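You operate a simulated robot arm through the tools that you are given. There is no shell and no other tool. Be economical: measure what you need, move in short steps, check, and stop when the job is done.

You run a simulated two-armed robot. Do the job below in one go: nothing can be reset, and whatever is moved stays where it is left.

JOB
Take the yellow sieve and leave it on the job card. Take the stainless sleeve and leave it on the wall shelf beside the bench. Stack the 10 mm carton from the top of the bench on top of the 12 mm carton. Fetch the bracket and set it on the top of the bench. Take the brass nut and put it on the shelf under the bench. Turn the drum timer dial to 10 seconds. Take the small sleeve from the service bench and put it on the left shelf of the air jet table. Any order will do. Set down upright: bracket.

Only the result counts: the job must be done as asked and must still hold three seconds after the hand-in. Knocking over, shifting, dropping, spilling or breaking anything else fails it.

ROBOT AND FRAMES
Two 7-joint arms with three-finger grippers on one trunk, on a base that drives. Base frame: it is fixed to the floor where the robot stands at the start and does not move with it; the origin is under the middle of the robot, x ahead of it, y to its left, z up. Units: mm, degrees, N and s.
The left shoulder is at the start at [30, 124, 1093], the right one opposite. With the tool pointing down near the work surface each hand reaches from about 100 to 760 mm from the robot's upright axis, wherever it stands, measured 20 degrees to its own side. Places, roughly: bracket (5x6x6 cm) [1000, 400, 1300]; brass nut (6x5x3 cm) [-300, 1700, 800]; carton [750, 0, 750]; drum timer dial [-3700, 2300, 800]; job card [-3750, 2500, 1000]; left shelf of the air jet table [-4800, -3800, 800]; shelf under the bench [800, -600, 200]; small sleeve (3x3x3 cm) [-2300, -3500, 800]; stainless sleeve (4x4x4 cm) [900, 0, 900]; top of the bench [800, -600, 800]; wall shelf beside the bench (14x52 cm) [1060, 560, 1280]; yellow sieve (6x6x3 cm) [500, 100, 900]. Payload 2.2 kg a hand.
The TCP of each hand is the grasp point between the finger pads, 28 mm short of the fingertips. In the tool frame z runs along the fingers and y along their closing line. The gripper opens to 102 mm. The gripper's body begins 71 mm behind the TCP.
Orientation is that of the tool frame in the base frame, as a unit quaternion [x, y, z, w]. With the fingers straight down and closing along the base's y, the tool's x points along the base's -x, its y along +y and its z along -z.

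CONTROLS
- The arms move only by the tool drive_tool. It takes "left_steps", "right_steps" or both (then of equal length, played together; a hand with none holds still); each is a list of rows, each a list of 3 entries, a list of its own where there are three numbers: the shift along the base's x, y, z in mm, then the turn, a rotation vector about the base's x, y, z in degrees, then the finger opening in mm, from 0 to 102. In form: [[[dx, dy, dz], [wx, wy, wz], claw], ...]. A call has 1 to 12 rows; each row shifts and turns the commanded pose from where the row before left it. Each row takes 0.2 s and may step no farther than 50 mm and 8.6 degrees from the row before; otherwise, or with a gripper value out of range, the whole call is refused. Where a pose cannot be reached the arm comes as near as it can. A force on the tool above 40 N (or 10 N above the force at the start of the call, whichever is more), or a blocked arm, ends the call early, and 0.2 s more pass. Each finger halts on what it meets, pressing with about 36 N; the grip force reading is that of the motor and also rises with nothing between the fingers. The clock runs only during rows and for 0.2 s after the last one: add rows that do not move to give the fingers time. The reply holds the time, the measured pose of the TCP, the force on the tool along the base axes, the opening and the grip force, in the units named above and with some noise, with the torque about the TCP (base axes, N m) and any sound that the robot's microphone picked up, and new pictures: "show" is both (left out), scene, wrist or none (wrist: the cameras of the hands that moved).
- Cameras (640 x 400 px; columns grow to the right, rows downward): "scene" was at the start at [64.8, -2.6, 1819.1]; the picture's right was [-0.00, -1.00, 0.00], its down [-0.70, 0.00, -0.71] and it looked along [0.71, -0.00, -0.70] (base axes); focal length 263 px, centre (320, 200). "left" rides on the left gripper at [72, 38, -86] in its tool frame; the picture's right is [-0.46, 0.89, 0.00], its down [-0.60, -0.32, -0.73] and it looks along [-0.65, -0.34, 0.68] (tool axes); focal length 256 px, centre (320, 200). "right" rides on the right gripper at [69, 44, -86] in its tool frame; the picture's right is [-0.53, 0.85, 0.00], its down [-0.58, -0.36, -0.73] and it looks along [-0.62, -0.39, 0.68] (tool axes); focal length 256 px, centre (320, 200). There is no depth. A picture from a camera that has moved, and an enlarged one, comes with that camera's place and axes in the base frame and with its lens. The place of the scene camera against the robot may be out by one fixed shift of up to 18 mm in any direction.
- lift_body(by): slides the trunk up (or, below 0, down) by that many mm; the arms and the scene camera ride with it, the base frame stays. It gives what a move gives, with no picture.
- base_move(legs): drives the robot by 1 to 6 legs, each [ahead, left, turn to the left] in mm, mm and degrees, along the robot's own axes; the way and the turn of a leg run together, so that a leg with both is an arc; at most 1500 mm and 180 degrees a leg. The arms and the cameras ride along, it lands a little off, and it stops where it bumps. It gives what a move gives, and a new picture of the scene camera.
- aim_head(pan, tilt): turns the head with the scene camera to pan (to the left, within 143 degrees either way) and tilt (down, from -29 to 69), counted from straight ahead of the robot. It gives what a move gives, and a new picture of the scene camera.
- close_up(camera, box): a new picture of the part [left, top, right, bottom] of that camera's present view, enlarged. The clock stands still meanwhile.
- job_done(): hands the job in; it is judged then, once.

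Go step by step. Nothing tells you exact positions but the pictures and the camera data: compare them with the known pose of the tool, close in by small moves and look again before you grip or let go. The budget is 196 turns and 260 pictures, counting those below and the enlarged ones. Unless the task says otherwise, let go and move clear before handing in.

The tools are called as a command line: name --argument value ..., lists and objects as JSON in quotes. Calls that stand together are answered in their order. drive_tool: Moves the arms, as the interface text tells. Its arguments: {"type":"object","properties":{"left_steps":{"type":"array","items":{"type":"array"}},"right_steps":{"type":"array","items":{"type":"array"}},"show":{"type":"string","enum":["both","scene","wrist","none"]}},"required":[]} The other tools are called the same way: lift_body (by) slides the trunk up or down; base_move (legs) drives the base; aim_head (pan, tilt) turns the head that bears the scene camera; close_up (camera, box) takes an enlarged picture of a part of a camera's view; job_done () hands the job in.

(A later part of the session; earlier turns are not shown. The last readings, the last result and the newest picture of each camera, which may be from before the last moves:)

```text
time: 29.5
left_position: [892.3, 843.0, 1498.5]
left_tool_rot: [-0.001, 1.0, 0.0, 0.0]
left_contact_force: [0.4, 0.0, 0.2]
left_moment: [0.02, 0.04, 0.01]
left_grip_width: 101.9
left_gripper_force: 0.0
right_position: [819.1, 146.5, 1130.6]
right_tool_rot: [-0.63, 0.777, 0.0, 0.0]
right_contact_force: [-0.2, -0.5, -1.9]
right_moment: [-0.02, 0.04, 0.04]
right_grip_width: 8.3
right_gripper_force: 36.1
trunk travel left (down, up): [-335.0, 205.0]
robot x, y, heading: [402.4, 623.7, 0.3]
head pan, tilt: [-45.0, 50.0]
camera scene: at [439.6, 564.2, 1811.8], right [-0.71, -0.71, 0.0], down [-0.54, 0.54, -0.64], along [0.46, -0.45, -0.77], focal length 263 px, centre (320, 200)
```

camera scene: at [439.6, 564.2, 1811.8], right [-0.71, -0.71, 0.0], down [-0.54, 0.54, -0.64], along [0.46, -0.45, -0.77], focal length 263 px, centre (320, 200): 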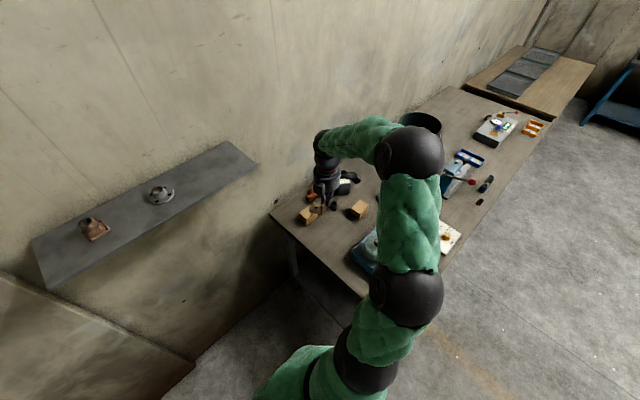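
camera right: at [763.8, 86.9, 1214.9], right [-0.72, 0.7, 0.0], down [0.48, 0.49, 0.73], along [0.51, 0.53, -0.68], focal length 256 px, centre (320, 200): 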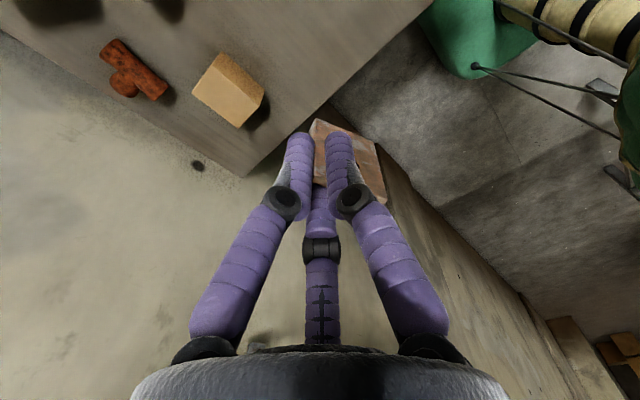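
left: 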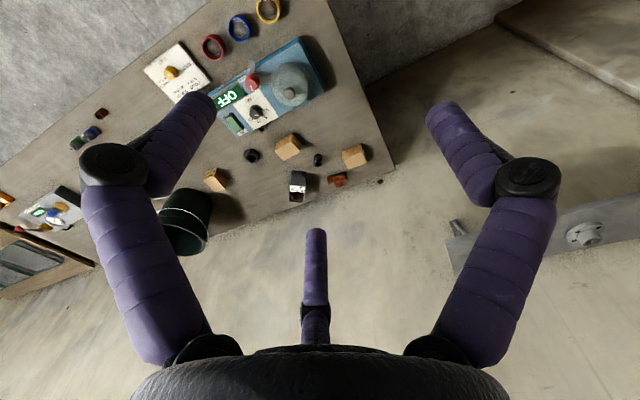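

Spot around (820, 146) is clear of the 12 mm carton (938, 109) and the bench edge (y≈223). I lower the bracket there until it touches.

drive_tool --right_steps '[[[0, 4, -45], [0, 0, 0], 0], [[0, 0, -45], [0, 0, 0], 0], [[0, 0, -45], [0, 0, 0], 0], [[0, 0, -45], [0, 0, 0], 0], [[0, 0, -40], [0, 0, 0], 0]]' --show "both"

close_up --camera "scene" --box '[270, 160, 390, 240]'

drive_tool --right_steps '[[[0, 0, -4], [0, 0, 0], 0], [[0, 0, -4], [0, 0, 0], 0], [[0, 0, -4], [0, 0, 0], 0], [[0, 0, -4], [0, 0, 0], 0], [[0, 0, -4], [0, 0, 0], 0], [[0, 0, -4], [0, 0, 0], 0], [[0, 0, -4], [0, 0, 0], 0], [[0, 0, -4], [0, 0, 0], 0], [[0, 0, -4], [0, 0, 0], 0]]' --show "wrist"

```text
time: 30.7
left_position: [892.4, 842.4, 1498.2]
left_tool_rot: [-0.001, 1.0, 0.0, 0.001]
left_contact_force: [0.8, -1.2, -0.3]
left_moment: [0.0, 0.0, 0.02]
left_grip_width: 101.8
left_gripper_force: 0.1
right_position: [817.4, 150.4, 908.7]
right_tool_rot: [-0.63, 0.776, 0.001, 0.0]
right_contact_force: [0.2, 0.4, -0.9]
right_moment: [-0.01, -0.02, 0.03]
right_grip_width: 8.0
right_gripper_force: 35.9
trunk travel left (down, up): [-335.0, 205.0]
robot x, y, heading: [404.4, 620.8, 0.0]
head pan, tilt: [-45.0, 50.0]
camera scene: at [440.1, 563.8, 1811.8], right [-0.71, -0.71, 0.0], down [-0.54, 0.54, -0.64], along [0.45, -0.45, -0.77], focal length 263 px, centre (320, 200)
camera right: at [761.6, 92.0, 993.3], right [-0.72, 0.7, 0.0], down [0.48, 0.49, 0.73], along [0.51, 0.52, -0.68], focal length 256 px, centre (320, 200)
```

scene: 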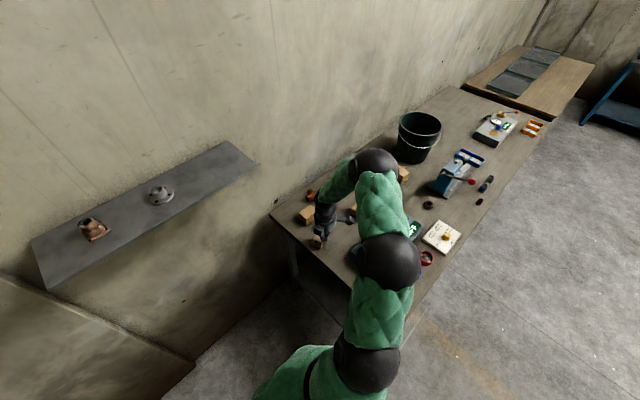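
right: 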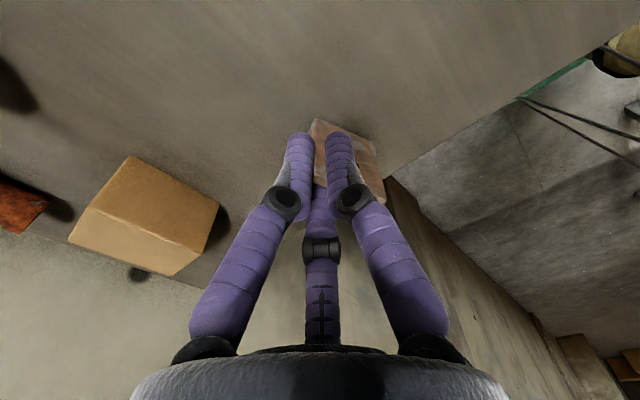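

```text
5.00 times, centred on (330, 200) of scene
camera zoom: at [440.1, 563.8, 1811.8], right [-0.71, -0.71, 0.0], down [-0.54, 0.54, -0.64], along [0.45, -0.45, -0.77], focal length 1317 px, centre (270, 200)
```

zoom: 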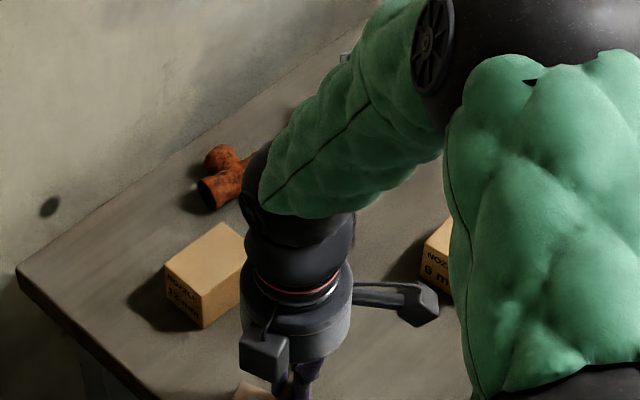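

```text
time: 32.5
left_position: [890.3, 845.9, 1498.9]
left_tool_rot: [-0.001, 1.0, -0.001, 0.001]
left_contact_force: [-0.5, 0.1, 0.4]
left_moment: [0.01, 0.01, 0.0]
left_grip_width: 102.0
left_gripper_force: 0.0
right_position: [819.4, 147.8, 881.9]
right_tool_rot: [-0.63, 0.777, -0.003, 0.0]
right_contact_force: [-4.9, 5.4, 18.6]
right_moment: [0.12, 0.04, 0.05]
right_grip_width: 8.1
right_gripper_force: 36.4
trunk travel left (down, up): [-335.0, 205.0]
robot x, y, heading: [401.8, 622.3, 0.1]
head pan, tilt: [-45.0, 50.0]
stopped in row 8 (right hand): the force on the tool passed its limit at 55 N (the readings are from after the stop); the commanded pose is now the measured one
camera right: at [761.2, 91.8, 967.5], right [-0.72, 0.7, -0.01], down [0.47, 0.49, 0.73], along [0.51, 0.52, -0.68], focal length 256 px, centre (320, 200)
```

right: 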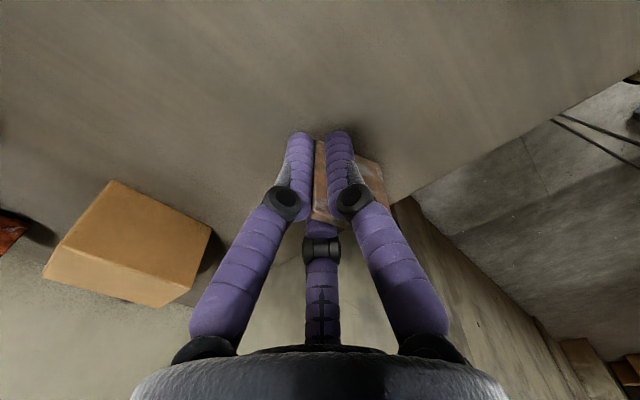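

Touched down. I ease up slightly, then open and rise.

drive_tool --right_steps '[[[0, 0, 1], [0, 0, 0], 0], [[0, 0, 0], [0, 0, 0], 12], [[0, 0, 0], [0, 0, 0], 30], [[0, 0, 0], [0, 0, 0], 45], [[0, 0, 5], [0, 0, 0], 45], [[0, 0, 25], [0, 0, 0], 45], [[0, 0, 40], [0, 0, 0], 45], [[0, 0, 50], [0, 0, 0], 45], [[0, 0, 50], [0, 0, 0], 45]]' --show "wrist"

```text
time: 34.5
left_position: [891.9, 845.7, 1499.7]
left_tool_rot: [-0.001, 1.0, 0.0, 0.0]
left_contact_force: [-0.4, -0.2, -0.6]
left_moment: [-0.02, -0.01, -0.01]
left_grip_width: 102.1
left_gripper_force: 0.1
right_position: [819.4, 150.2, 1051.4]
right_tool_rot: [-0.63, 0.776, -0.002, 0.001]
right_contact_force: [0.6, -0.3, 0.5]
right_moment: [-0.01, -0.02, -0.02]
right_grip_width: 45.0
right_gripper_force: 0.0
trunk travel left (down, up): [-335.0, 205.0]
robot x, y, heading: [406.1, 620.6, 0.0]
head pan, tilt: [-45.0, 50.0]
camera right: at [761.8, 92.5, 1137.7], right [-0.72, 0.7, 0.0], down [0.47, 0.49, 0.73], along [0.51, 0.52, -0.68], focal length 256 px, centre (320, 200)
```

right: 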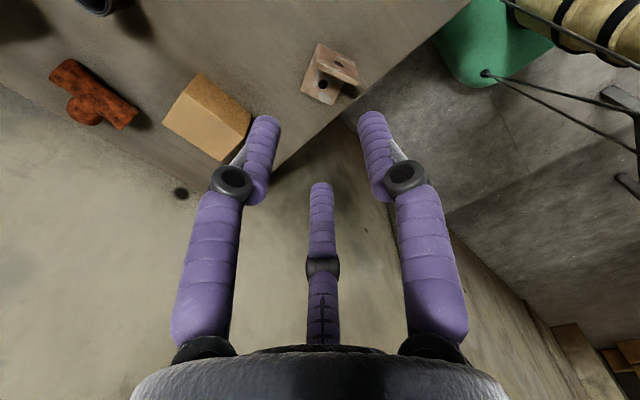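

close_up --camera "right" --box '[280, 30, 380, 110]'

```text
5.00 times, centred on (330, 70) of right
camera zoom: at [761.8, 92.5, 1137.7], right [-0.72, 0.7, 0.0], down [0.47, 0.49, 0.73], along [0.51, 0.52, -0.68], focal length 1280 px, centre (270, 850)
```

zoom: 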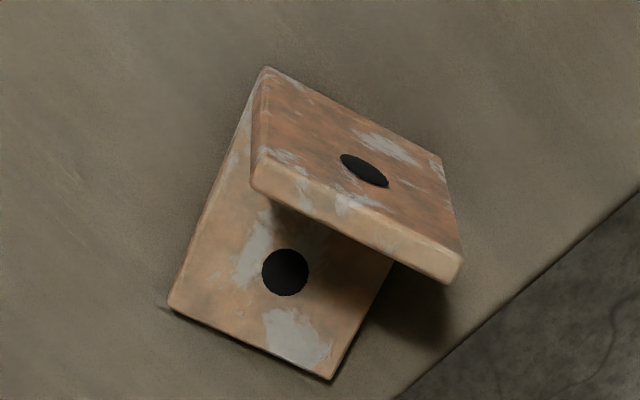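

The bracket stands on its foot on the bench. Next the stainless sleeve: I raise the right hand and turn the robot toward the bench from its left side.

drive_tool --right_steps '[[[-40, 10, 30], [0, 0, 8], 80], [[-40, 10, 45], [0, 0, 4], 80], [[-40, 10, 45], [0, 0, 0], 80], [[-40, 10, 45], [0, 0, 0], 80]]' --show "none"

base_move --legs '[[130, 0, -25], [30, 10, -30]]'

```text
refused: row 1 steps farther than a row can; nothing moved
```

```text
time: 37.6
left_position: [1020.9, 308.9, 1499.3]
left_tool_rot: [0.459, 0.888, 0.0, 0.0]
left_contact_force: [-0.8, -0.8, -0.4]
left_moment: [0.02, -0.01, -0.04]
left_grip_width: 102.1
left_gripper_force: 0.0
right_position: [412.0, -31.2, 1051.7]
right_tool_rot: [-0.202, 0.979, -0.002, -0.001]
right_contact_force: [0.1, 0.0, -0.6]
right_moment: [-0.01, 0.01, 0.02]
right_grip_width: 45.2
right_gripper_force: 0.0
trunk travel left (down, up): [-335.0, 205.0]
robot x, y, heading: [558.0, 584.5, -54.3]
head pan, tilt: [-45.0, 50.0]
camera scene: at [538.8, 528.2, 1811.8], right [-0.99, 0.17, 0.0], down [0.13, 0.76, -0.64], along [-0.11, -0.63, -0.77], focal length 263 px, centre (320, 200)
```

scene: 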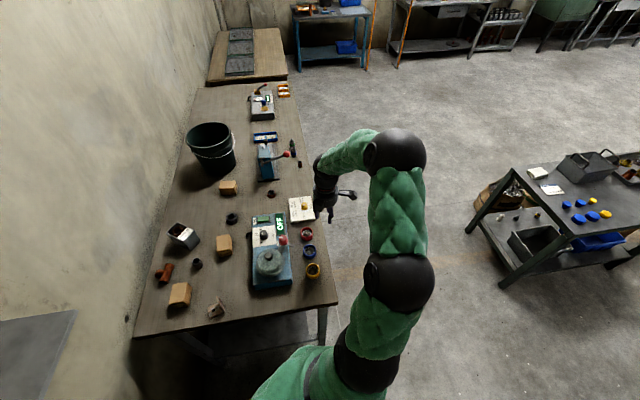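

The move went fine anyway. I bring the right hand up and over the sleeve at roughly (946, −8).

drive_tool --right_steps '[[[20, 0, 45], [0, 0, 0], 70], [[40, 0, 25], [0, 0, 0], 70], [[48, 2, 5], [0, 0, 0], 70], [[48, 2, 5], [0, 0, 0], 70], [[48, 2, 0], [0, 0, 0], 70], [[48, 2, 0], [0, 0, 0], 70], [[48, 2, 0], [0, 0, 0], 70], [[48, 2, 0], [0, 0, 0], 70], [[48, 2, 0], [0, 0, 0], 70], [[48, 2, 0], [0, 0, 0], 70], [[48, 2, 0], [0, 0, 0], 70], [[28, 2, 0], [0, 0, 0], 70]]' --show "both"

```text
time: 40.2
left_position: [1022.4, 310.2, 1499.9]
left_tool_rot: [0.459, 0.888, 0.0, 0.0]
left_contact_force: [0.0, -0.5, -0.8]
left_moment: [-0.01, 0.04, -0.01]
left_grip_width: 102.0
left_gripper_force: 0.0
right_position: [934.6, -11.5, 1130.8]
right_tool_rot: [-0.202, 0.979, -0.003, -0.001]
right_contact_force: [-0.1, -0.1, 0.5]
right_moment: [-0.01, -0.02, -0.04]
right_grip_width: 70.5
right_gripper_force: 0.1
trunk travel left (down, up): [-335.0, 205.0]
robot x, y, heading: [553.8, 584.8, -54.7]
head pan, tilt: [-45.0, 50.0]
camera scene: at [540.1, 528.3, 1811.8], right [-0.99, 0.17, 0.0], down [0.13, 0.76, -0.64], along [-0.11, -0.63, -0.77], focal length 263 px, centre (320, 200)
camera right: at [854.4, 1.9, 1216.5], right [0.16, 0.99, -0.01], down [0.67, -0.1, 0.73], along [0.72, -0.12, -0.68], focal length 256 px, centre (320, 200)
```

scene: 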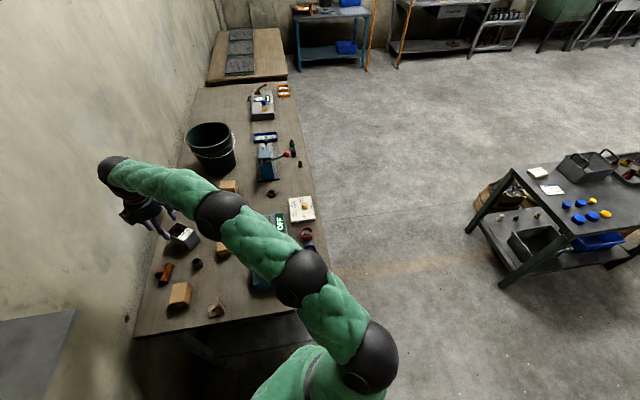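
right: 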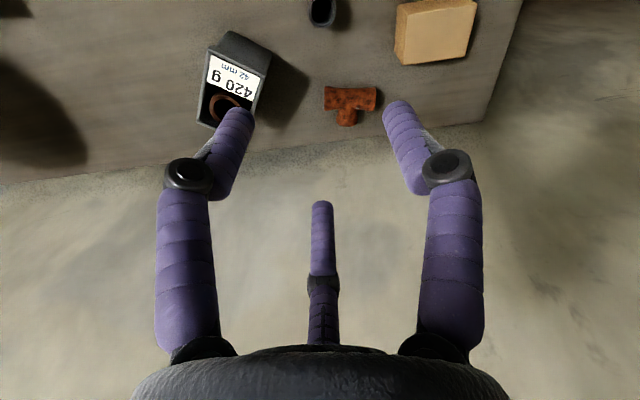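

Sleeve looks to be near (917, −8). I move above it at z≈1000 and look.

drive_tool --right_steps '[[[-9, 2, -43], [0, 0, 0], 70], [[-9, 2, -43], [0, 0, 0], 70], [[0, 0, -44], [0, 0, 0], 70], [[0, 0, 0], [0, 0, 0], 70]]' --show "wrist"

close_up --camera "right" --box '[240, 20, 400, 120]'

```text
time: 41.2
left_position: [1020.8, 310.7, 1499.1]
left_tool_rot: [0.459, 0.889, -0.001, 0.001]
left_contact_force: [-0.7, 0.0, -0.1]
left_moment: [-0.01, 0.01, -0.01]
left_grip_width: 102.0
left_gripper_force: 0.1
right_position: [915.7, -8.7, 999.3]
right_tool_rot: [-0.202, 0.979, -0.002, 0.0]
right_contact_force: [0.0, 0.5, -0.4]
right_moment: [-0.03, 0.03, 0.02]
right_grip_width: 70.2
right_gripper_force: 0.1
trunk travel left (down, up): [-335.0, 205.0]
robot x, y, heading: [558.8, 580.5, -54.7]
head pan, tilt: [-45.0, 50.0]
camera right: at [836.2, 5.5, 1085.3], right [0.16, 0.99, -0.01], down [0.67, -0.1, 0.73], along [0.72, -0.12, -0.68], focal length 256 px, centre (320, 200)
```

right: 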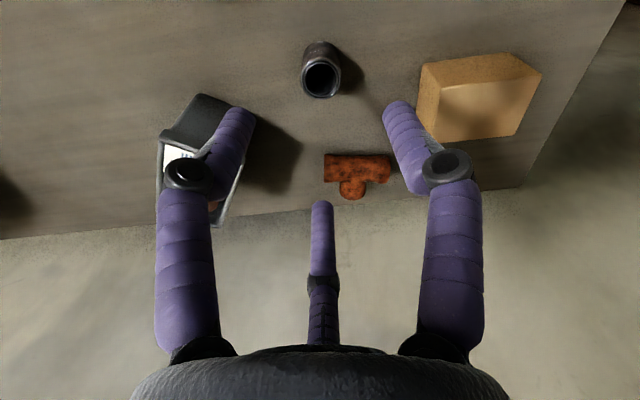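

```text
4.00 times, centred on (320, 70) of right
camera zoom: at [836.2, 5.5, 1085.3], right [0.16, 0.99, -0.01], down [0.67, -0.1, 0.73], along [0.72, -0.12, -0.68], focal length 1024 px, centre (320, 720)
```

zoom: 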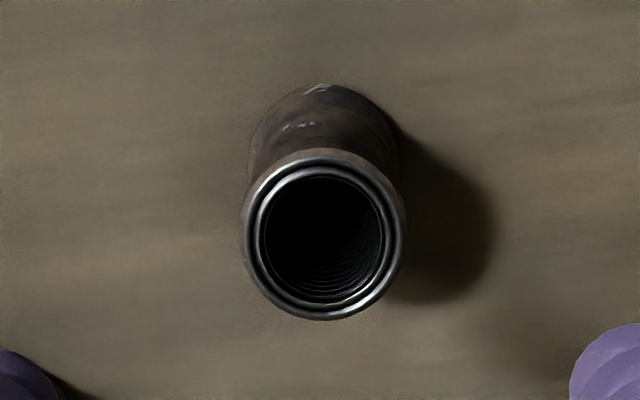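

Sleeve is right under the grasp point. I descend to z≈878, and close.

drive_tool --right_steps '[[[0, 0, -40], [0, 0, 0], 70], [[0, 0, -40], [0, 0, 0], 70], [[0, 0, -25], [0, 0, 0], 70], [[0, 0, -16], [0, 0, 0], 70], [[0, 0, 0], [0, 0, 0], 50], [[0, 0, 0], [0, 0, 0], 20], [[0, 0, 0], [0, 0, 0], 10], [[0, 0, 0], [0, 0, 0], 10], [[0, 0, 0], [0, 0, 0], 10]]' --show "wrist"

```text
time: 43.2
left_position: [1021.4, 310.3, 1499.0]
left_tool_rot: [0.458, 0.889, 0.0, 0.0]
left_contact_force: [-0.2, 0.3, 1.4]
left_moment: [0.02, -0.03, 0.02]
left_grip_width: 102.1
left_gripper_force: 0.1
right_position: [916.7, -9.0, 879.3]
right_tool_rot: [-0.202, 0.979, -0.002, -0.001]
right_contact_force: [-0.3, -0.1, 0.5]
right_moment: [0.0, 0.01, -0.01]
right_grip_width: 29.4
right_gripper_force: 36.0
trunk travel left (down, up): [-335.0, 205.0]
robot x, y, heading: [554.4, 582.1, -54.7]
head pan, tilt: [-45.0, 50.0]
camera right: at [835.6, 4.7, 965.1], right [0.16, 0.99, 0.0], down [0.67, -0.1, 0.73], along [0.72, -0.12, -0.68], focal length 256 px, centre (320, 200)
```

right: 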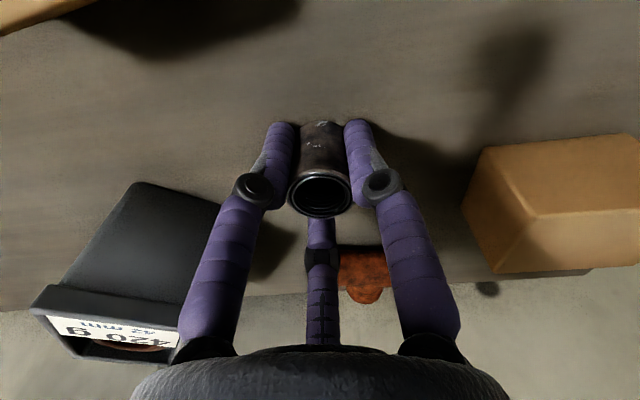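

Gripped (29 mm). I lift, retract toward the robot and raise well above shelf height before driving back.

drive_tool --right_steps '[[[0, 0, 45], [0, 0, 0], 10], [[0, 0, 48], [0, 0, 0], 10], [[0, 0, 48], [0, 0, 0], 10], [[-15, 20, 42], [0, 0, 0], 10], [[-15, 20, 42], [0, 0, 0], 10], [[-15, 20, 42], [0, 0, 0], 10], [[-15, 20, 42], [0, 0, 0], 10], [[-15, 20, 42], [0, 0, 0], 10], [[-15, 20, 42], [0, 0, 0], 10], [[-15, 20, 42], [0, 0, 0], 10], [[-15, 20, 42], [0, 0, 0], 10], [[-15, 20, 42], [0, 0, 0], 10]]' --show "wrist"

```text
time: 45.8
left_position: [1020.3, 311.2, 1500.1]
left_tool_rot: [0.459, 0.888, 0.0, 0.001]
left_contact_force: [0.1, 0.0, 0.3]
left_moment: [-0.04, -0.04, 0.03]
left_grip_width: 102.0
left_gripper_force: 0.1
right_position: [778.1, 172.1, 1399.8]
right_tool_rot: [-0.202, 0.979, -0.002, 0.0]
right_contact_force: [0.2, 0.5, -0.6]
right_moment: [-0.03, -0.03, 0.02]
right_grip_width: 29.4
right_gripper_force: 35.7
trunk travel left (down, up): [-335.0, 205.0]
robot x, y, heading: [555.4, 583.3, -54.7]
head pan, tilt: [-45.0, 50.0]
camera right: at [696.7, 186.4, 1485.5], right [0.16, 0.99, -0.01], down [0.67, -0.1, 0.73], along [0.72, -0.12, -0.68], focal length 256 px, centre (320, 200)
```

right: 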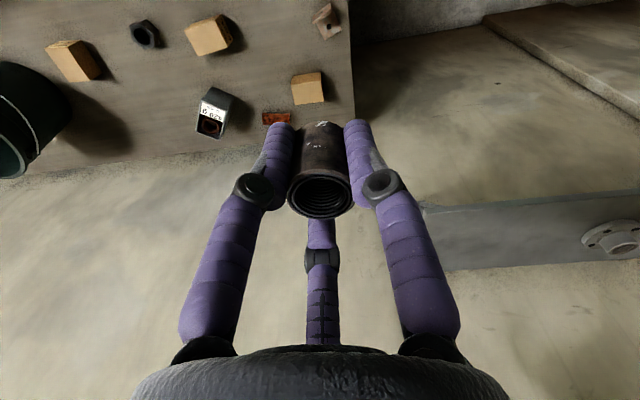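

base_move --legs '[[-122, -102, 0], [0, 0, 54.5]]'

aim_head --pan -5 --tilt 40

```text
time: 49.7
left_position: [891.7, 843.8, 1499.3]
left_tool_rot: [0.002, 1.0, 0.0, 0.0]
left_contact_force: [-0.6, -1.0, 0.1]
left_moment: [-0.02, 0.01, 0.02]
left_grip_width: 101.8
left_gripper_force: 0.1
right_position: [862.9, 565.1, 1398.5]
right_tool_rot: [-0.627, 0.779, -0.002, 0.001]
right_contact_force: [-1.0, -0.2, -0.7]
right_moment: [0.02, -0.03, -0.03]
right_grip_width: 29.4
right_gripper_force: 36.2
trunk travel left (down, up): [-335.0, 205.0]
robot x, y, heading: [399.2, 622.9, 0.3]
head pan, tilt: [-45.0, 50.0]
camera scene: at [436.7, 566.8, 1811.8], right [-0.71, -0.7, 0.0], down [-0.54, 0.54, -0.64], along [0.45, -0.46, -0.77], focal length 263 px, centre (320, 200)
```

scene: 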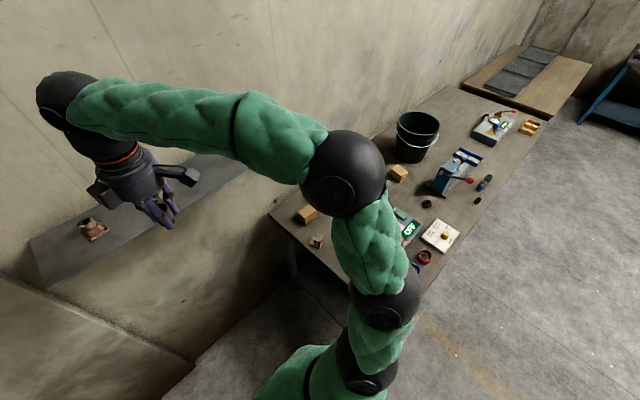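

```text
time: 50.7
left_position: [891.3, 843.7, 1498.9]
left_tool_rot: [0.002, 1.0, 0.0, -0.001]
left_contact_force: [-0.8, 0.7, 0.4]
left_moment: [0.03, 0.01, -0.01]
left_grip_width: 101.8
left_gripper_force: 0.1
right_position: [863.8, 564.1, 1398.5]
right_tool_rot: [-0.627, 0.779, -0.002, 0.001]
right_contact_force: [0.8, -0.7, -1.2]
right_moment: [0.01, 0.01, 0.0]
right_grip_width: 29.4
right_gripper_force: 36.2
trunk travel left (down, up): [-335.0, 205.0]
robot x, y, heading: [401.0, 621.4, -0.2]
head pan, tilt: [-5.0, 40.0]
camera scene: at [467.1, 613.5, 1826.0], right [-0.09, -1.0, 0.0], down [-0.64, 0.06, -0.77], along [0.76, -0.07, -0.64], focal length 263 px, centre (320, 200)
```

scene: 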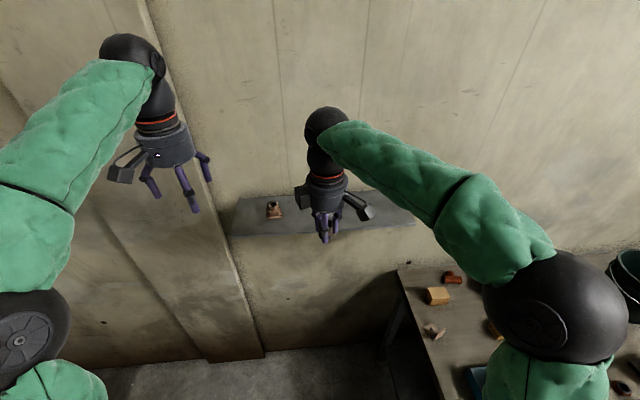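

I move over the emptied end of the shelf, then lower until contact.

drive_tool --right_steps '[[[0, -45, 0], [0, 0, 0], 10], [[0, -45, 0], [0, 0, 0], 10], [[0, -45, 0], [0, 0, 0], 10], [[20, -44, 0], [0, 0, 0], 10], [[40, 0, 0], [0, 0, 0], 10], [[40, 0, 0], [0, 0, 0], 10], [[41, 0, 0], [0, 0, 0], 10], [[40, 0, 0], [0, 0, 0], 10], [[0, 0, -20], [0, 0, 0], 10], [[0, 0, -20], [0, 0, 0], 10], [[0, 0, -20], [0, 0, 0], 10]]' --show "both"

close_up --camera "scene" --box '[300, 120, 430, 240]'

```text
time: 53.1
left_position: [891.6, 843.3, 1498.8]
left_tool_rot: [0.001, 1.0, -0.001, 0.001]
left_contact_force: [-0.3, 0.4, 0.5]
left_moment: [0.04, -0.01, -0.03]
left_grip_width: 102.0
left_gripper_force: 0.2
right_position: [1043.7, 384.6, 1338.4]
right_tool_rot: [-0.628, 0.779, -0.002, 0.0]
right_contact_force: [0.0, -0.5, -1.1]
right_moment: [-0.02, 0.02, 0.0]
right_grip_width: 29.3
right_gripper_force: 35.9
trunk travel left (down, up): [-335.0, 205.0]
robot x, y, heading: [398.1, 624.6, 0.0]
head pan, tilt: [-5.0, 40.0]
camera scene: at [467.6, 613.0, 1825.9], right [-0.09, -1.0, 0.0], down [-0.64, 0.06, -0.77], along [0.76, -0.07, -0.64], focal length 263 px, centre (320, 200)
camera right: at [987.5, 326.9, 1424.1], right [-0.71, 0.7, 0.0], down [0.48, 0.49, 0.73], along [0.52, 0.52, -0.68], focal length 256 px, centre (320, 200)
```

scene: 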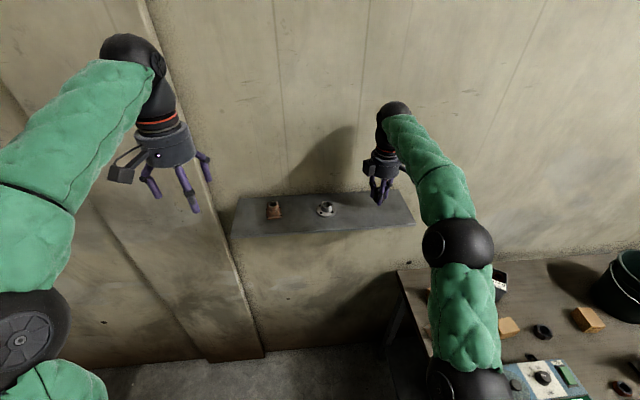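
right: 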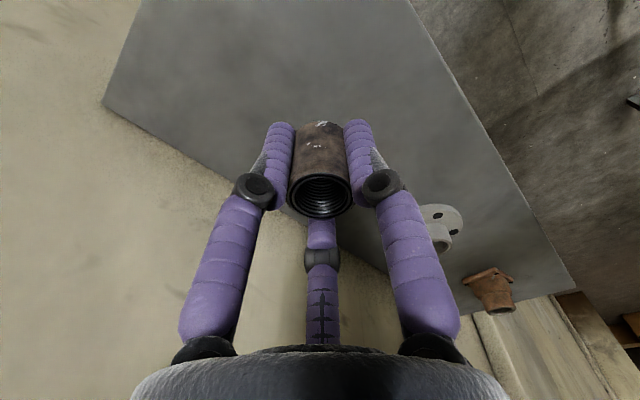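

```text
3.33 times, centred on (365, 180) of scene
camera zoom: at [467.6, 613.0, 1825.9], right [-0.09, -1.0, 0.0], down [-0.64, 0.06, -0.77], along [0.76, -0.07, -0.64], focal length 878 px, centre (170, 267)
```

zoom: 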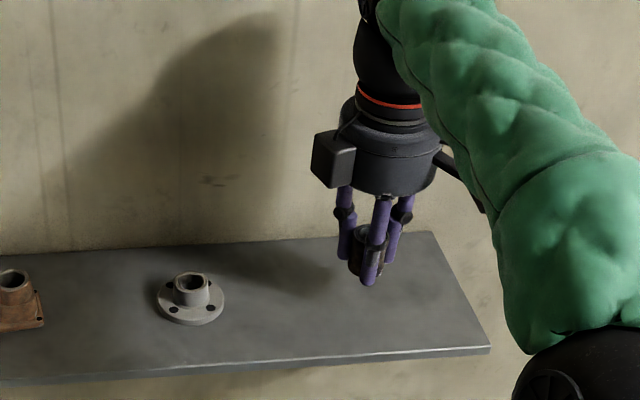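

drive_tool --right_steps '[[[0, 0, -3], [0, 0, 0], 10], [[0, 0, -3], [0, 0, 0], 10], [[0, 0, -2], [0, 0, 0], 10], [[0, 0, -2], [0, 0, 0], 10], [[0, 0, -2], [0, 0, 0], 10], [[0, 0, -2], [0, 0, 0], 10], [[0, 0, -2], [0, 0, 0], 10], [[0, 0, -2], [0, 0, 0], 10], [[0, 0, -2], [0, 0, 0], 10], [[0, 0, -2], [0, 0, 0], 10], [[0, 0, -2], [0, 0, 0], 10]]' --show "wrist"

```text
time: 55.5
left_position: [890.7, 843.5, 1499.4]
left_tool_rot: [0.002, 1.0, 0.0, 0.0]
left_contact_force: [0.3, 0.0, 0.4]
left_moment: [0.01, 0.01, -0.02]
left_grip_width: 102.0
left_gripper_force: 0.2
right_position: [1044.6, 384.5, 1315.1]
right_tool_rot: [-0.627, 0.779, -0.003, 0.001]
right_contact_force: [0.0, -0.5, -1.8]
right_moment: [-0.01, -0.01, 0.03]
right_grip_width: 29.4
right_gripper_force: 36.5
trunk travel left (down, up): [-335.0, 205.0]
robot x, y, heading: [401.9, 623.8, -0.1]
head pan, tilt: [-5.0, 40.0]
camera right: at [986.8, 328.4, 1400.1], right [-0.71, 0.7, 0.0], down [0.48, 0.49, 0.73], along [0.52, 0.52, -0.68], focal length 256 px, centre (320, 200)
```

right: 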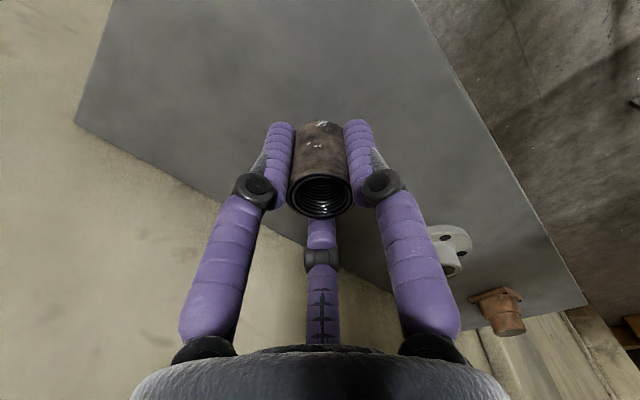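

No contact yet; continue.

drive_tool --right_steps '[[[0, 0, -2], [0, 0, 0], 10], [[0, 0, -2], [0, 0, 0], 10], [[0, 0, -2], [0, 0, 0], 10], [[0, 0, -2], [0, 0, 0], 10], [[0, 0, -2], [0, 0, 0], 10], [[0, 0, -2], [0, 0, 0], 10], [[0, 0, -2], [0, 0, 0], 10], [[0, 0, -2], [0, 0, 0], 10], [[0, 0, -2], [0, 0, 0], 10], [[0, 0, -2], [0, 0, 0], 10], [[0, 0, -2], [0, 0, 0], 10], [[0, 0, -2], [0, 0, 0], 10]]' --show "wrist"

```text
time: 58.2
left_position: [890.8, 843.6, 1499.2]
left_tool_rot: [0.001, 1.0, 0.001, 0.0]
left_contact_force: [0.2, 0.0, -0.1]
left_moment: [0.01, 0.01, 0.0]
left_grip_width: 102.3
left_gripper_force: 0.0
right_position: [1044.0, 383.6, 1299.0]
right_tool_rot: [-0.626, 0.78, -0.009, 0.008]
right_contact_force: [-2.3, 1.8, 8.1]
right_moment: [0.05, 0.22, -0.02]
right_grip_width: 29.6
right_gripper_force: 35.7
trunk travel left (down, up): [-335.0, 205.0]
robot x, y, heading: [399.3, 625.8, -0.1]
head pan, tilt: [-5.0, 40.0]
stopped in row 12 (right hand): the force on the tool passed its limit at 41 N (the readings are from after the stop); the commanded pose is now the measured one
camera right: at [986.2, 327.3, 1383.2], right [-0.71, 0.7, -0.02], down [0.47, 0.49, 0.74], along [0.53, 0.52, -0.67], focal length 256 px, centre (320, 200)
```

right: 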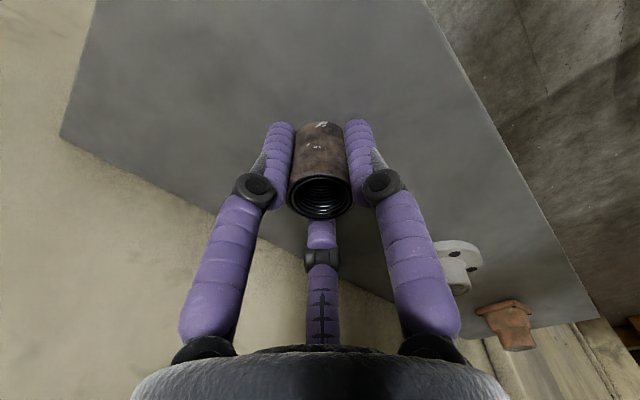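

Contact. I release gently and rise.

drive_tool --right_steps '[[[0, 0, 1], [0, 0, 0], 10], [[0, 0, 0], [0, 0, 0], 32], [[0, 0, 0], [0, 0, 0], 42], [[0, 0, 0], [0, 0, 0], 60], [[0, 0, 10], [0, 0, 0], 60], [[0, 0, 30], [0, 0, 0], 60], [[0, 0, 45], [0, 0, 0], 60], [[-20, 0, 40], [0, 0, 0], 60], [[-45, 0, 0], [0, 0, 0], 60], [[-45, 0, 0], [0, 0, 0], 60]]' --show "both"

close_up --camera "scene" --box '[300, 120, 430, 240]'

```text
time: 60.4
left_position: [889.5, 843.3, 1499.6]
left_tool_rot: [0.002, 1.0, 0.001, 0.001]
left_contact_force: [-0.5, -0.1, 0.0]
left_moment: [0.01, -0.06, -0.02]
left_grip_width: 102.2
left_gripper_force: 0.0
right_position: [934.4, 384.7, 1423.9]
right_tool_rot: [-0.626, 0.78, -0.006, 0.006]
right_contact_force: [0.2, 1.0, -1.2]
right_moment: [0.02, 0.01, -0.01]
right_grip_width: 60.1
right_gripper_force: 0.0
trunk travel left (down, up): [-335.0, 205.0]
robot x, y, heading: [397.5, 621.5, -0.3]
head pan, tilt: [-5.0, 40.0]
camera scene: at [465.4, 613.5, 1826.0], right [-0.09, -1.0, 0.0], down [-0.64, 0.06, -0.77], along [0.76, -0.07, -0.64], focal length 263 px, centre (320, 200)
camera right: at [875.8, 327.7, 1508.2], right [-0.71, 0.7, -0.01], down [0.47, 0.49, 0.74], along [0.53, 0.52, -0.67], focal length 256 px, centre (320, 200)
```

scene: 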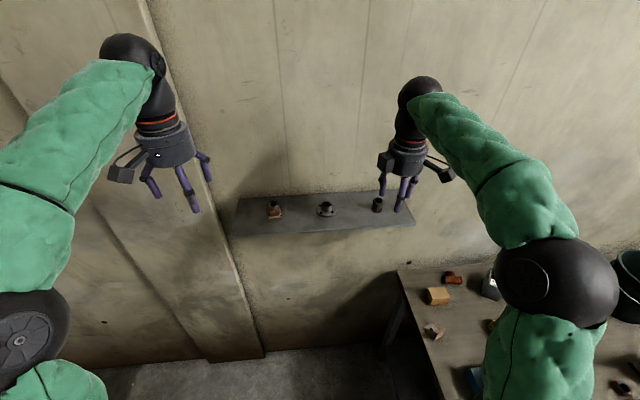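
right: 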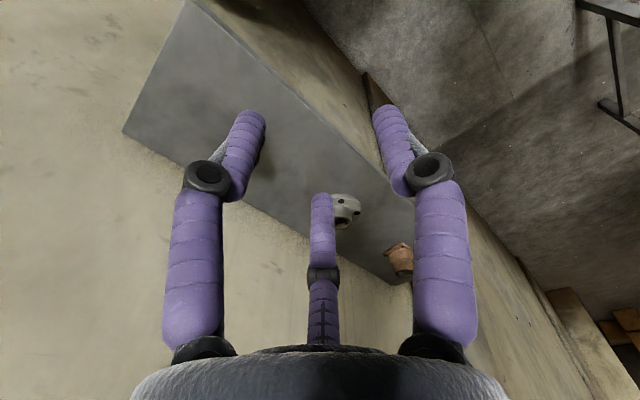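

```text
3.33 times, centred on (365, 180) of scene
camera zoom: at [465.4, 613.5, 1826.0], right [-0.09, -1.0, 0.0], down [-0.64, 0.06, -0.77], along [0.76, -0.07, -0.64], focal length 878 px, centre (170, 267)
```

zoom: 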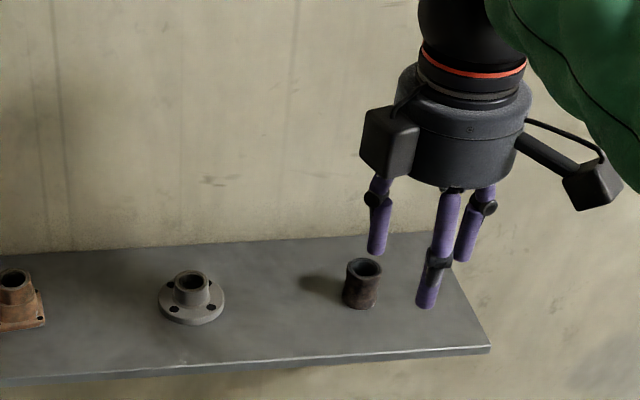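

The sleeve stands on the wall shelf. I check the bracket again.

close_up --camera "scene" --box '[400, 270, 480, 350]'

```text
5.00 times, centred on (440, 310) of scene
camera zoom: at [465.4, 613.5, 1826.0], right [-0.09, -1.0, 0.0], down [-0.64, 0.06, -0.77], along [0.76, -0.07, -0.64], focal length 1317 px, centre (-280, -350)
```

zoom: 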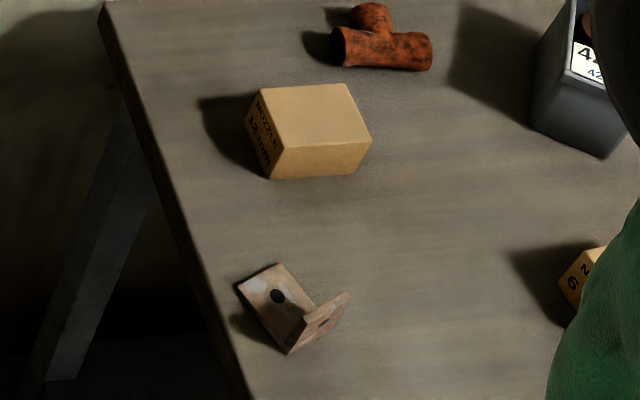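

Bracket stands upright on its foot. Now I drive to the bench front for the 10 mm carton.

base_move --legs '[[-380, 0, 0], [0, -820, 0], [80, 0, 0]]'

aim_head --pan 0 --tilt 69

```text
time: 67.5
left_position: [588.8, 31.3, 1498.8]
left_tool_rot: [0.0, 1.0, 0.0, 0.0]
left_contact_force: [0.5, 0.2, -0.7]
left_moment: [0.04, 0.04, 0.0]
left_grip_width: 102.0
left_gripper_force: 0.0
right_position: [634.0, -428.7, 1423.9]
right_tool_rot: [-0.628, 0.778, -0.006, 0.007]
right_contact_force: [1.2, 0.2, -0.5]
right_moment: [-0.02, 0.08, -0.02]
right_grip_width: 59.8
right_gripper_force: 0.0
trunk travel left (down, up): [-335.0, 205.0]
robot x, y, heading: [93.0, -188.8, 0.0]
head pan, tilt: [-5.0, 40.0]
camera scene: at [165.2, -200.5, 1825.9], right [-0.09, -1.0, 0.0], down [-0.64, 0.06, -0.77], along [0.76, -0.07, -0.64], focal length 263 px, centre (320, 200)
```

scene: 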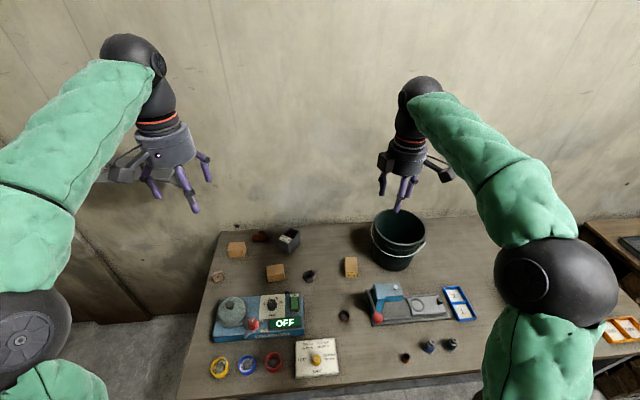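

```text
time: 68.4
left_position: [585.5, 32.2, 1499.3]
left_tool_rot: [0.0, 1.0, 0.0, 0.0]
left_contact_force: [-0.5, -0.7, -0.9]
left_moment: [0.02, -0.03, 0.02]
left_grip_width: 102.0
left_gripper_force: 0.0
right_position: [633.3, -427.4, 1423.9]
right_tool_rot: [-0.628, 0.778, -0.007, 0.007]
right_contact_force: [0.2, -0.5, 1.0]
right_moment: [0.01, -0.01, -0.02]
right_grip_width: 60.3
right_gripper_force: 0.1
trunk travel left (down, up): [-335.0, 205.0]
robot x, y, heading: [97.6, -188.3, -0.0]
head pan, tilt: [0.0, 68.8]
camera scene: at [134.1, -193.0, 1789.9], right [0.0, -1.0, 0.0], down [-0.93, 0.0, -0.36], along [0.36, 0.0, -0.93], focal length 263 px, centre (320, 200)
```

scene: 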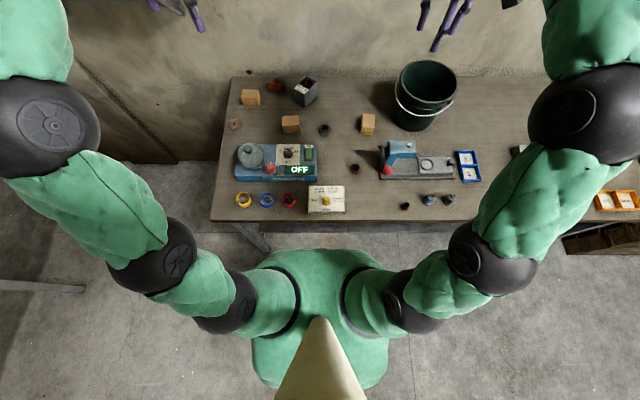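

I move the right hand over the 10 mm carton (around (807, −380)), turning the fingers to close along y.

drive_tool --right_steps '[[[16, 5, -30], [0, 0, -7.8], 90], [[16, 5, -30], [0, 0, -7.8], 90], [[16, 5, -30], [0, 0, -7.8], 90], [[16, 5, -30], [0, 0, -7.8], 90], [[16, 5, -30], [0, 0, -7.8], 90], [[16, 5, -30], [0, 0, -7.8], 90], [[16, 5, -30], [0, 0, -7.8], 90], [[16, 5, -30], [0, 0, -7.8], 90], [[16, 5, -30], [0, 0, -7.8], 90], [[16, 2, -30], [0, 0, -7.8], 90]]' --show "wrist"

```text
time: 70.6
left_position: [588.0, 32.2, 1498.6]
left_tool_rot: [0.0, 1.0, 0.001, -0.001]
left_contact_force: [0.2, -0.3, 0.9]
left_moment: [0.0, 0.05, 0.01]
left_grip_width: 102.3
left_gripper_force: 0.1
right_position: [796.7, -380.2, 1121.0]
right_tool_rot: [0.003, 1.0, -0.009, 0.001]
right_contact_force: [1.3, 0.3, 0.5]
right_moment: [0.03, 0.04, -0.01]
right_grip_width: 89.8
right_gripper_force: 0.0
trunk travel left (down, up): [-335.0, 205.0]
robot x, y, heading: [93.2, -191.1, 0.0]
head pan, tilt: [0.0, 68.8]
camera right: at [728.1, -334.3, 1205.7], right [0.54, 0.84, -0.01], down [0.57, -0.35, 0.74], along [0.62, -0.41, -0.67], focal length 256 px, centre (320, 200)
```

right: 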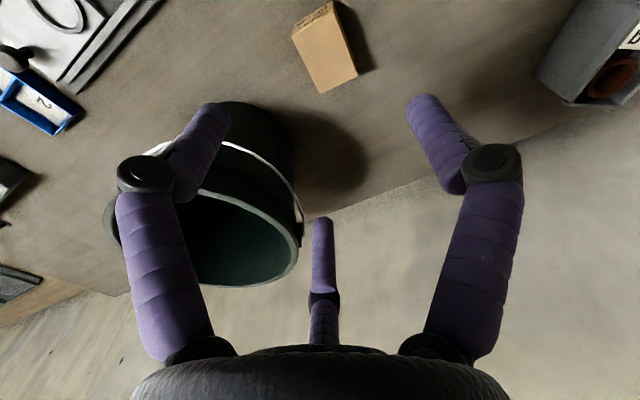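

close_up --camera "right" --box '[265, 0, 385, 100]'

```text
4.00 times, centred on (325, 50) of right
camera zoom: at [728.1, -334.3, 1205.7], right [0.54, 0.84, -0.01], down [0.57, -0.35, 0.74], along [0.62, -0.41, -0.67], focal length 1024 px, centre (300, 800)
```

zoom: 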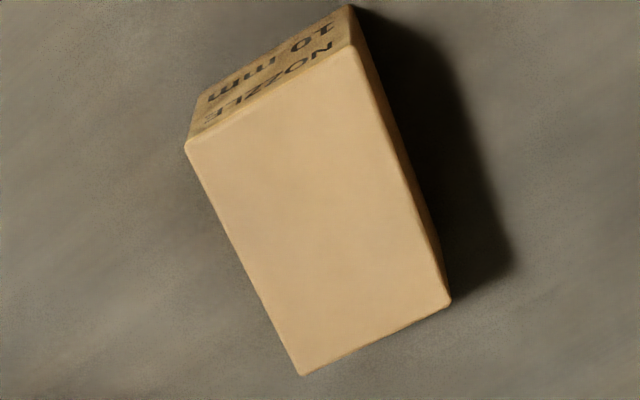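

Carton: 50×71 mm, centre (820, −391), yaw about −5°. I align and go down in stages.

drive_tool --right_steps '[[[12, -6, -40], [1, 0, -2.6], 76], [[12, -5, -40], [0, 0, -2.6], 76], [[0, 0, -45], [0, 0, 0], 76], [[0, 0, -40], [0, 0, 0], 76]]' --show "wrist"

```text
time: 71.6
left_position: [587.2, 30.7, 1498.9]
left_tool_rot: [-0.001, 1.0, 0.001, -0.001]
left_contact_force: [0.0, -0.8, 0.2]
left_moment: [-0.02, 0.0, 0.01]
left_grip_width: 102.0
left_gripper_force: 0.0
right_position: [819.9, -392.2, 957.1]
right_tool_rot: [0.047, 0.999, -0.001, 0.001]
right_contact_force: [-0.1, -0.1, 1.1]
right_moment: [0.01, 0.03, 0.02]
right_grip_width: 75.9
right_gripper_force: 0.1
trunk travel left (down, up): [-335.0, 205.0]
robot x, y, heading: [96.0, -188.2, 0.0]
head pan, tilt: [0.0, 68.8]
camera right: at [754.9, -341.0, 1042.6], right [0.61, 0.79, 0.0], down [0.54, -0.42, 0.73], along [0.58, -0.45, -0.68], focal length 256 px, centre (320, 200)
```

right: 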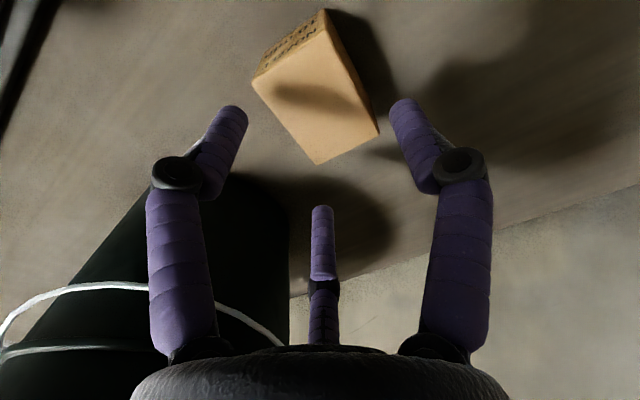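

drive_tool --right_steps '[[[-5, 3, -27], [0, 0, 0], 76], [[0, 0, -25], [0, 0, 0], 76], [[0, 0, -22], [0, 0, 0], 76], [[0, 0, 0], [0, 0, 0], 60], [[0, 0, 0], [0, 0, 0], 45], [[0, 0, 0], [0, 0, 0], 40], [[0, 0, 0], [0, 0, 0], 40]]' --show "wrist"

```text
time: 72.4
left_position: [584.2, 32.6, 1499.1]
left_tool_rot: [0.0, 1.0, 0.0, 0.0]
left_contact_force: [0.5, -0.9, -1.1]
left_moment: [0.04, 0.05, -0.01]
left_grip_width: 102.0
left_gripper_force: 0.1
right_position: [821.7, -390.7, 909.1]
right_tool_rot: [0.049, 0.999, -0.003, 0.011]
right_contact_force: [-9.6, 2.0, 24.2]
right_moment: [-0.57, 0.32, -0.27]
right_grip_width: 100.7
right_gripper_force: 17.2
trunk travel left (down, up): [-335.0, 205.0]
robot x, y, heading: [94.8, -188.7, -0.0]
head pan, tilt: [0.0, 68.8]
stopped in row 3 (right hand): the force on the tool passed its limit at 74 N (the readings are from after the stop); the commanded pose is now the measured one
camera right: at [755.2, -339.0, 991.9], right [0.62, 0.79, 0.01], down [0.52, -0.42, 0.75], along [0.59, -0.45, -0.67], focal length 256 px, centre (320, 200)
```

right: 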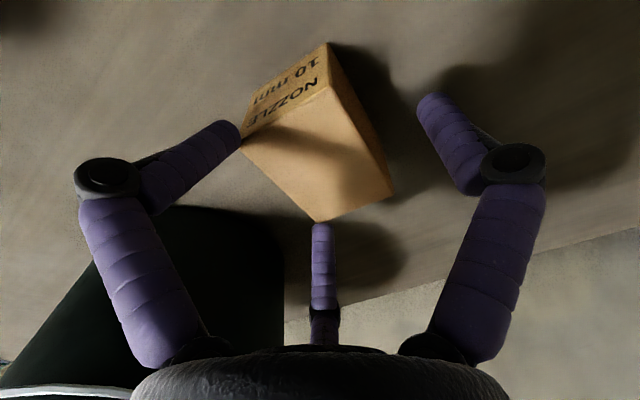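

The fingers landed on the carton's edge: the contact torque fits a real three-jaw hand as pictured (one jaw at tool +y, two at ±x,−y). I back up, and inspect the carton's place.

drive_tool --right_steps '[[[0, 0, 5], [0, 0, 0], 102], [[0, 0, 20], [0, 0, 0], 102], [[0, 0, 45], [-0.5, -1.2, 0], 102], [[0, 0, 45], [0, 0, 0], 102], [[0, 0, 45], [0, 0, 0], 102]]' --show "wrist"

close_up --camera "right" --box '[255, 0, 395, 110]'

```text
time: 73.6
left_position: [584.4, 31.4, 1499.7]
left_tool_rot: [0.0, 1.0, 0.0, 0.001]
left_contact_force: [-1.0, 1.2, -0.5]
left_moment: [-0.05, -0.06, 0.02]
left_grip_width: 101.9
left_gripper_force: 0.0
right_position: [818.2, -388.6, 1062.6]
right_tool_rot: [0.049, 0.999, -0.005, 0.017]
right_contact_force: [-0.6, -0.4, -0.7]
right_moment: [-0.03, -0.03, -0.01]
right_grip_width: 102.1
right_gripper_force: 0.0
trunk travel left (down, up): [-335.0, 205.0]
robot x, y, heading: [89.8, -187.9, -0.0]
head pan, tilt: [0.0, 68.8]
camera right: at [751.2, -336.8, 1145.3], right [0.61, 0.79, 0.01], down [0.51, -0.41, 0.75], along [0.6, -0.46, -0.66], focal length 256 px, centre (320, 200)
```

right: 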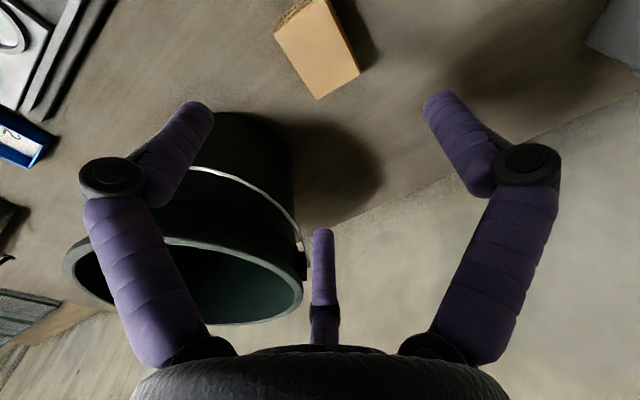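

```text
3.64 times, centred on (325, 55) of right
camera zoom: at [751.2, -336.8, 1145.3], right [0.61, 0.79, 0.01], down [0.51, -0.41, 0.75], along [0.6, -0.46, -0.66], focal length 931 px, centre (302, 727)
```

zoom: 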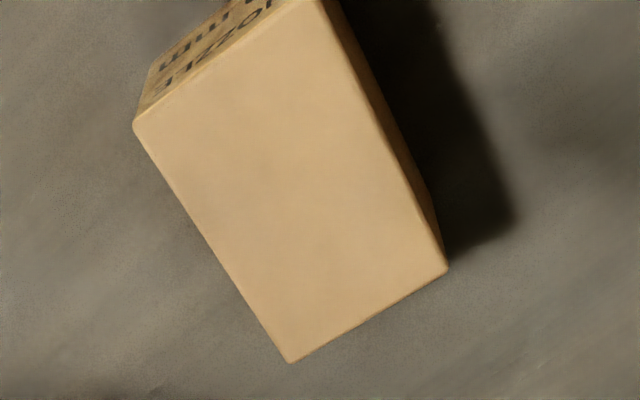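

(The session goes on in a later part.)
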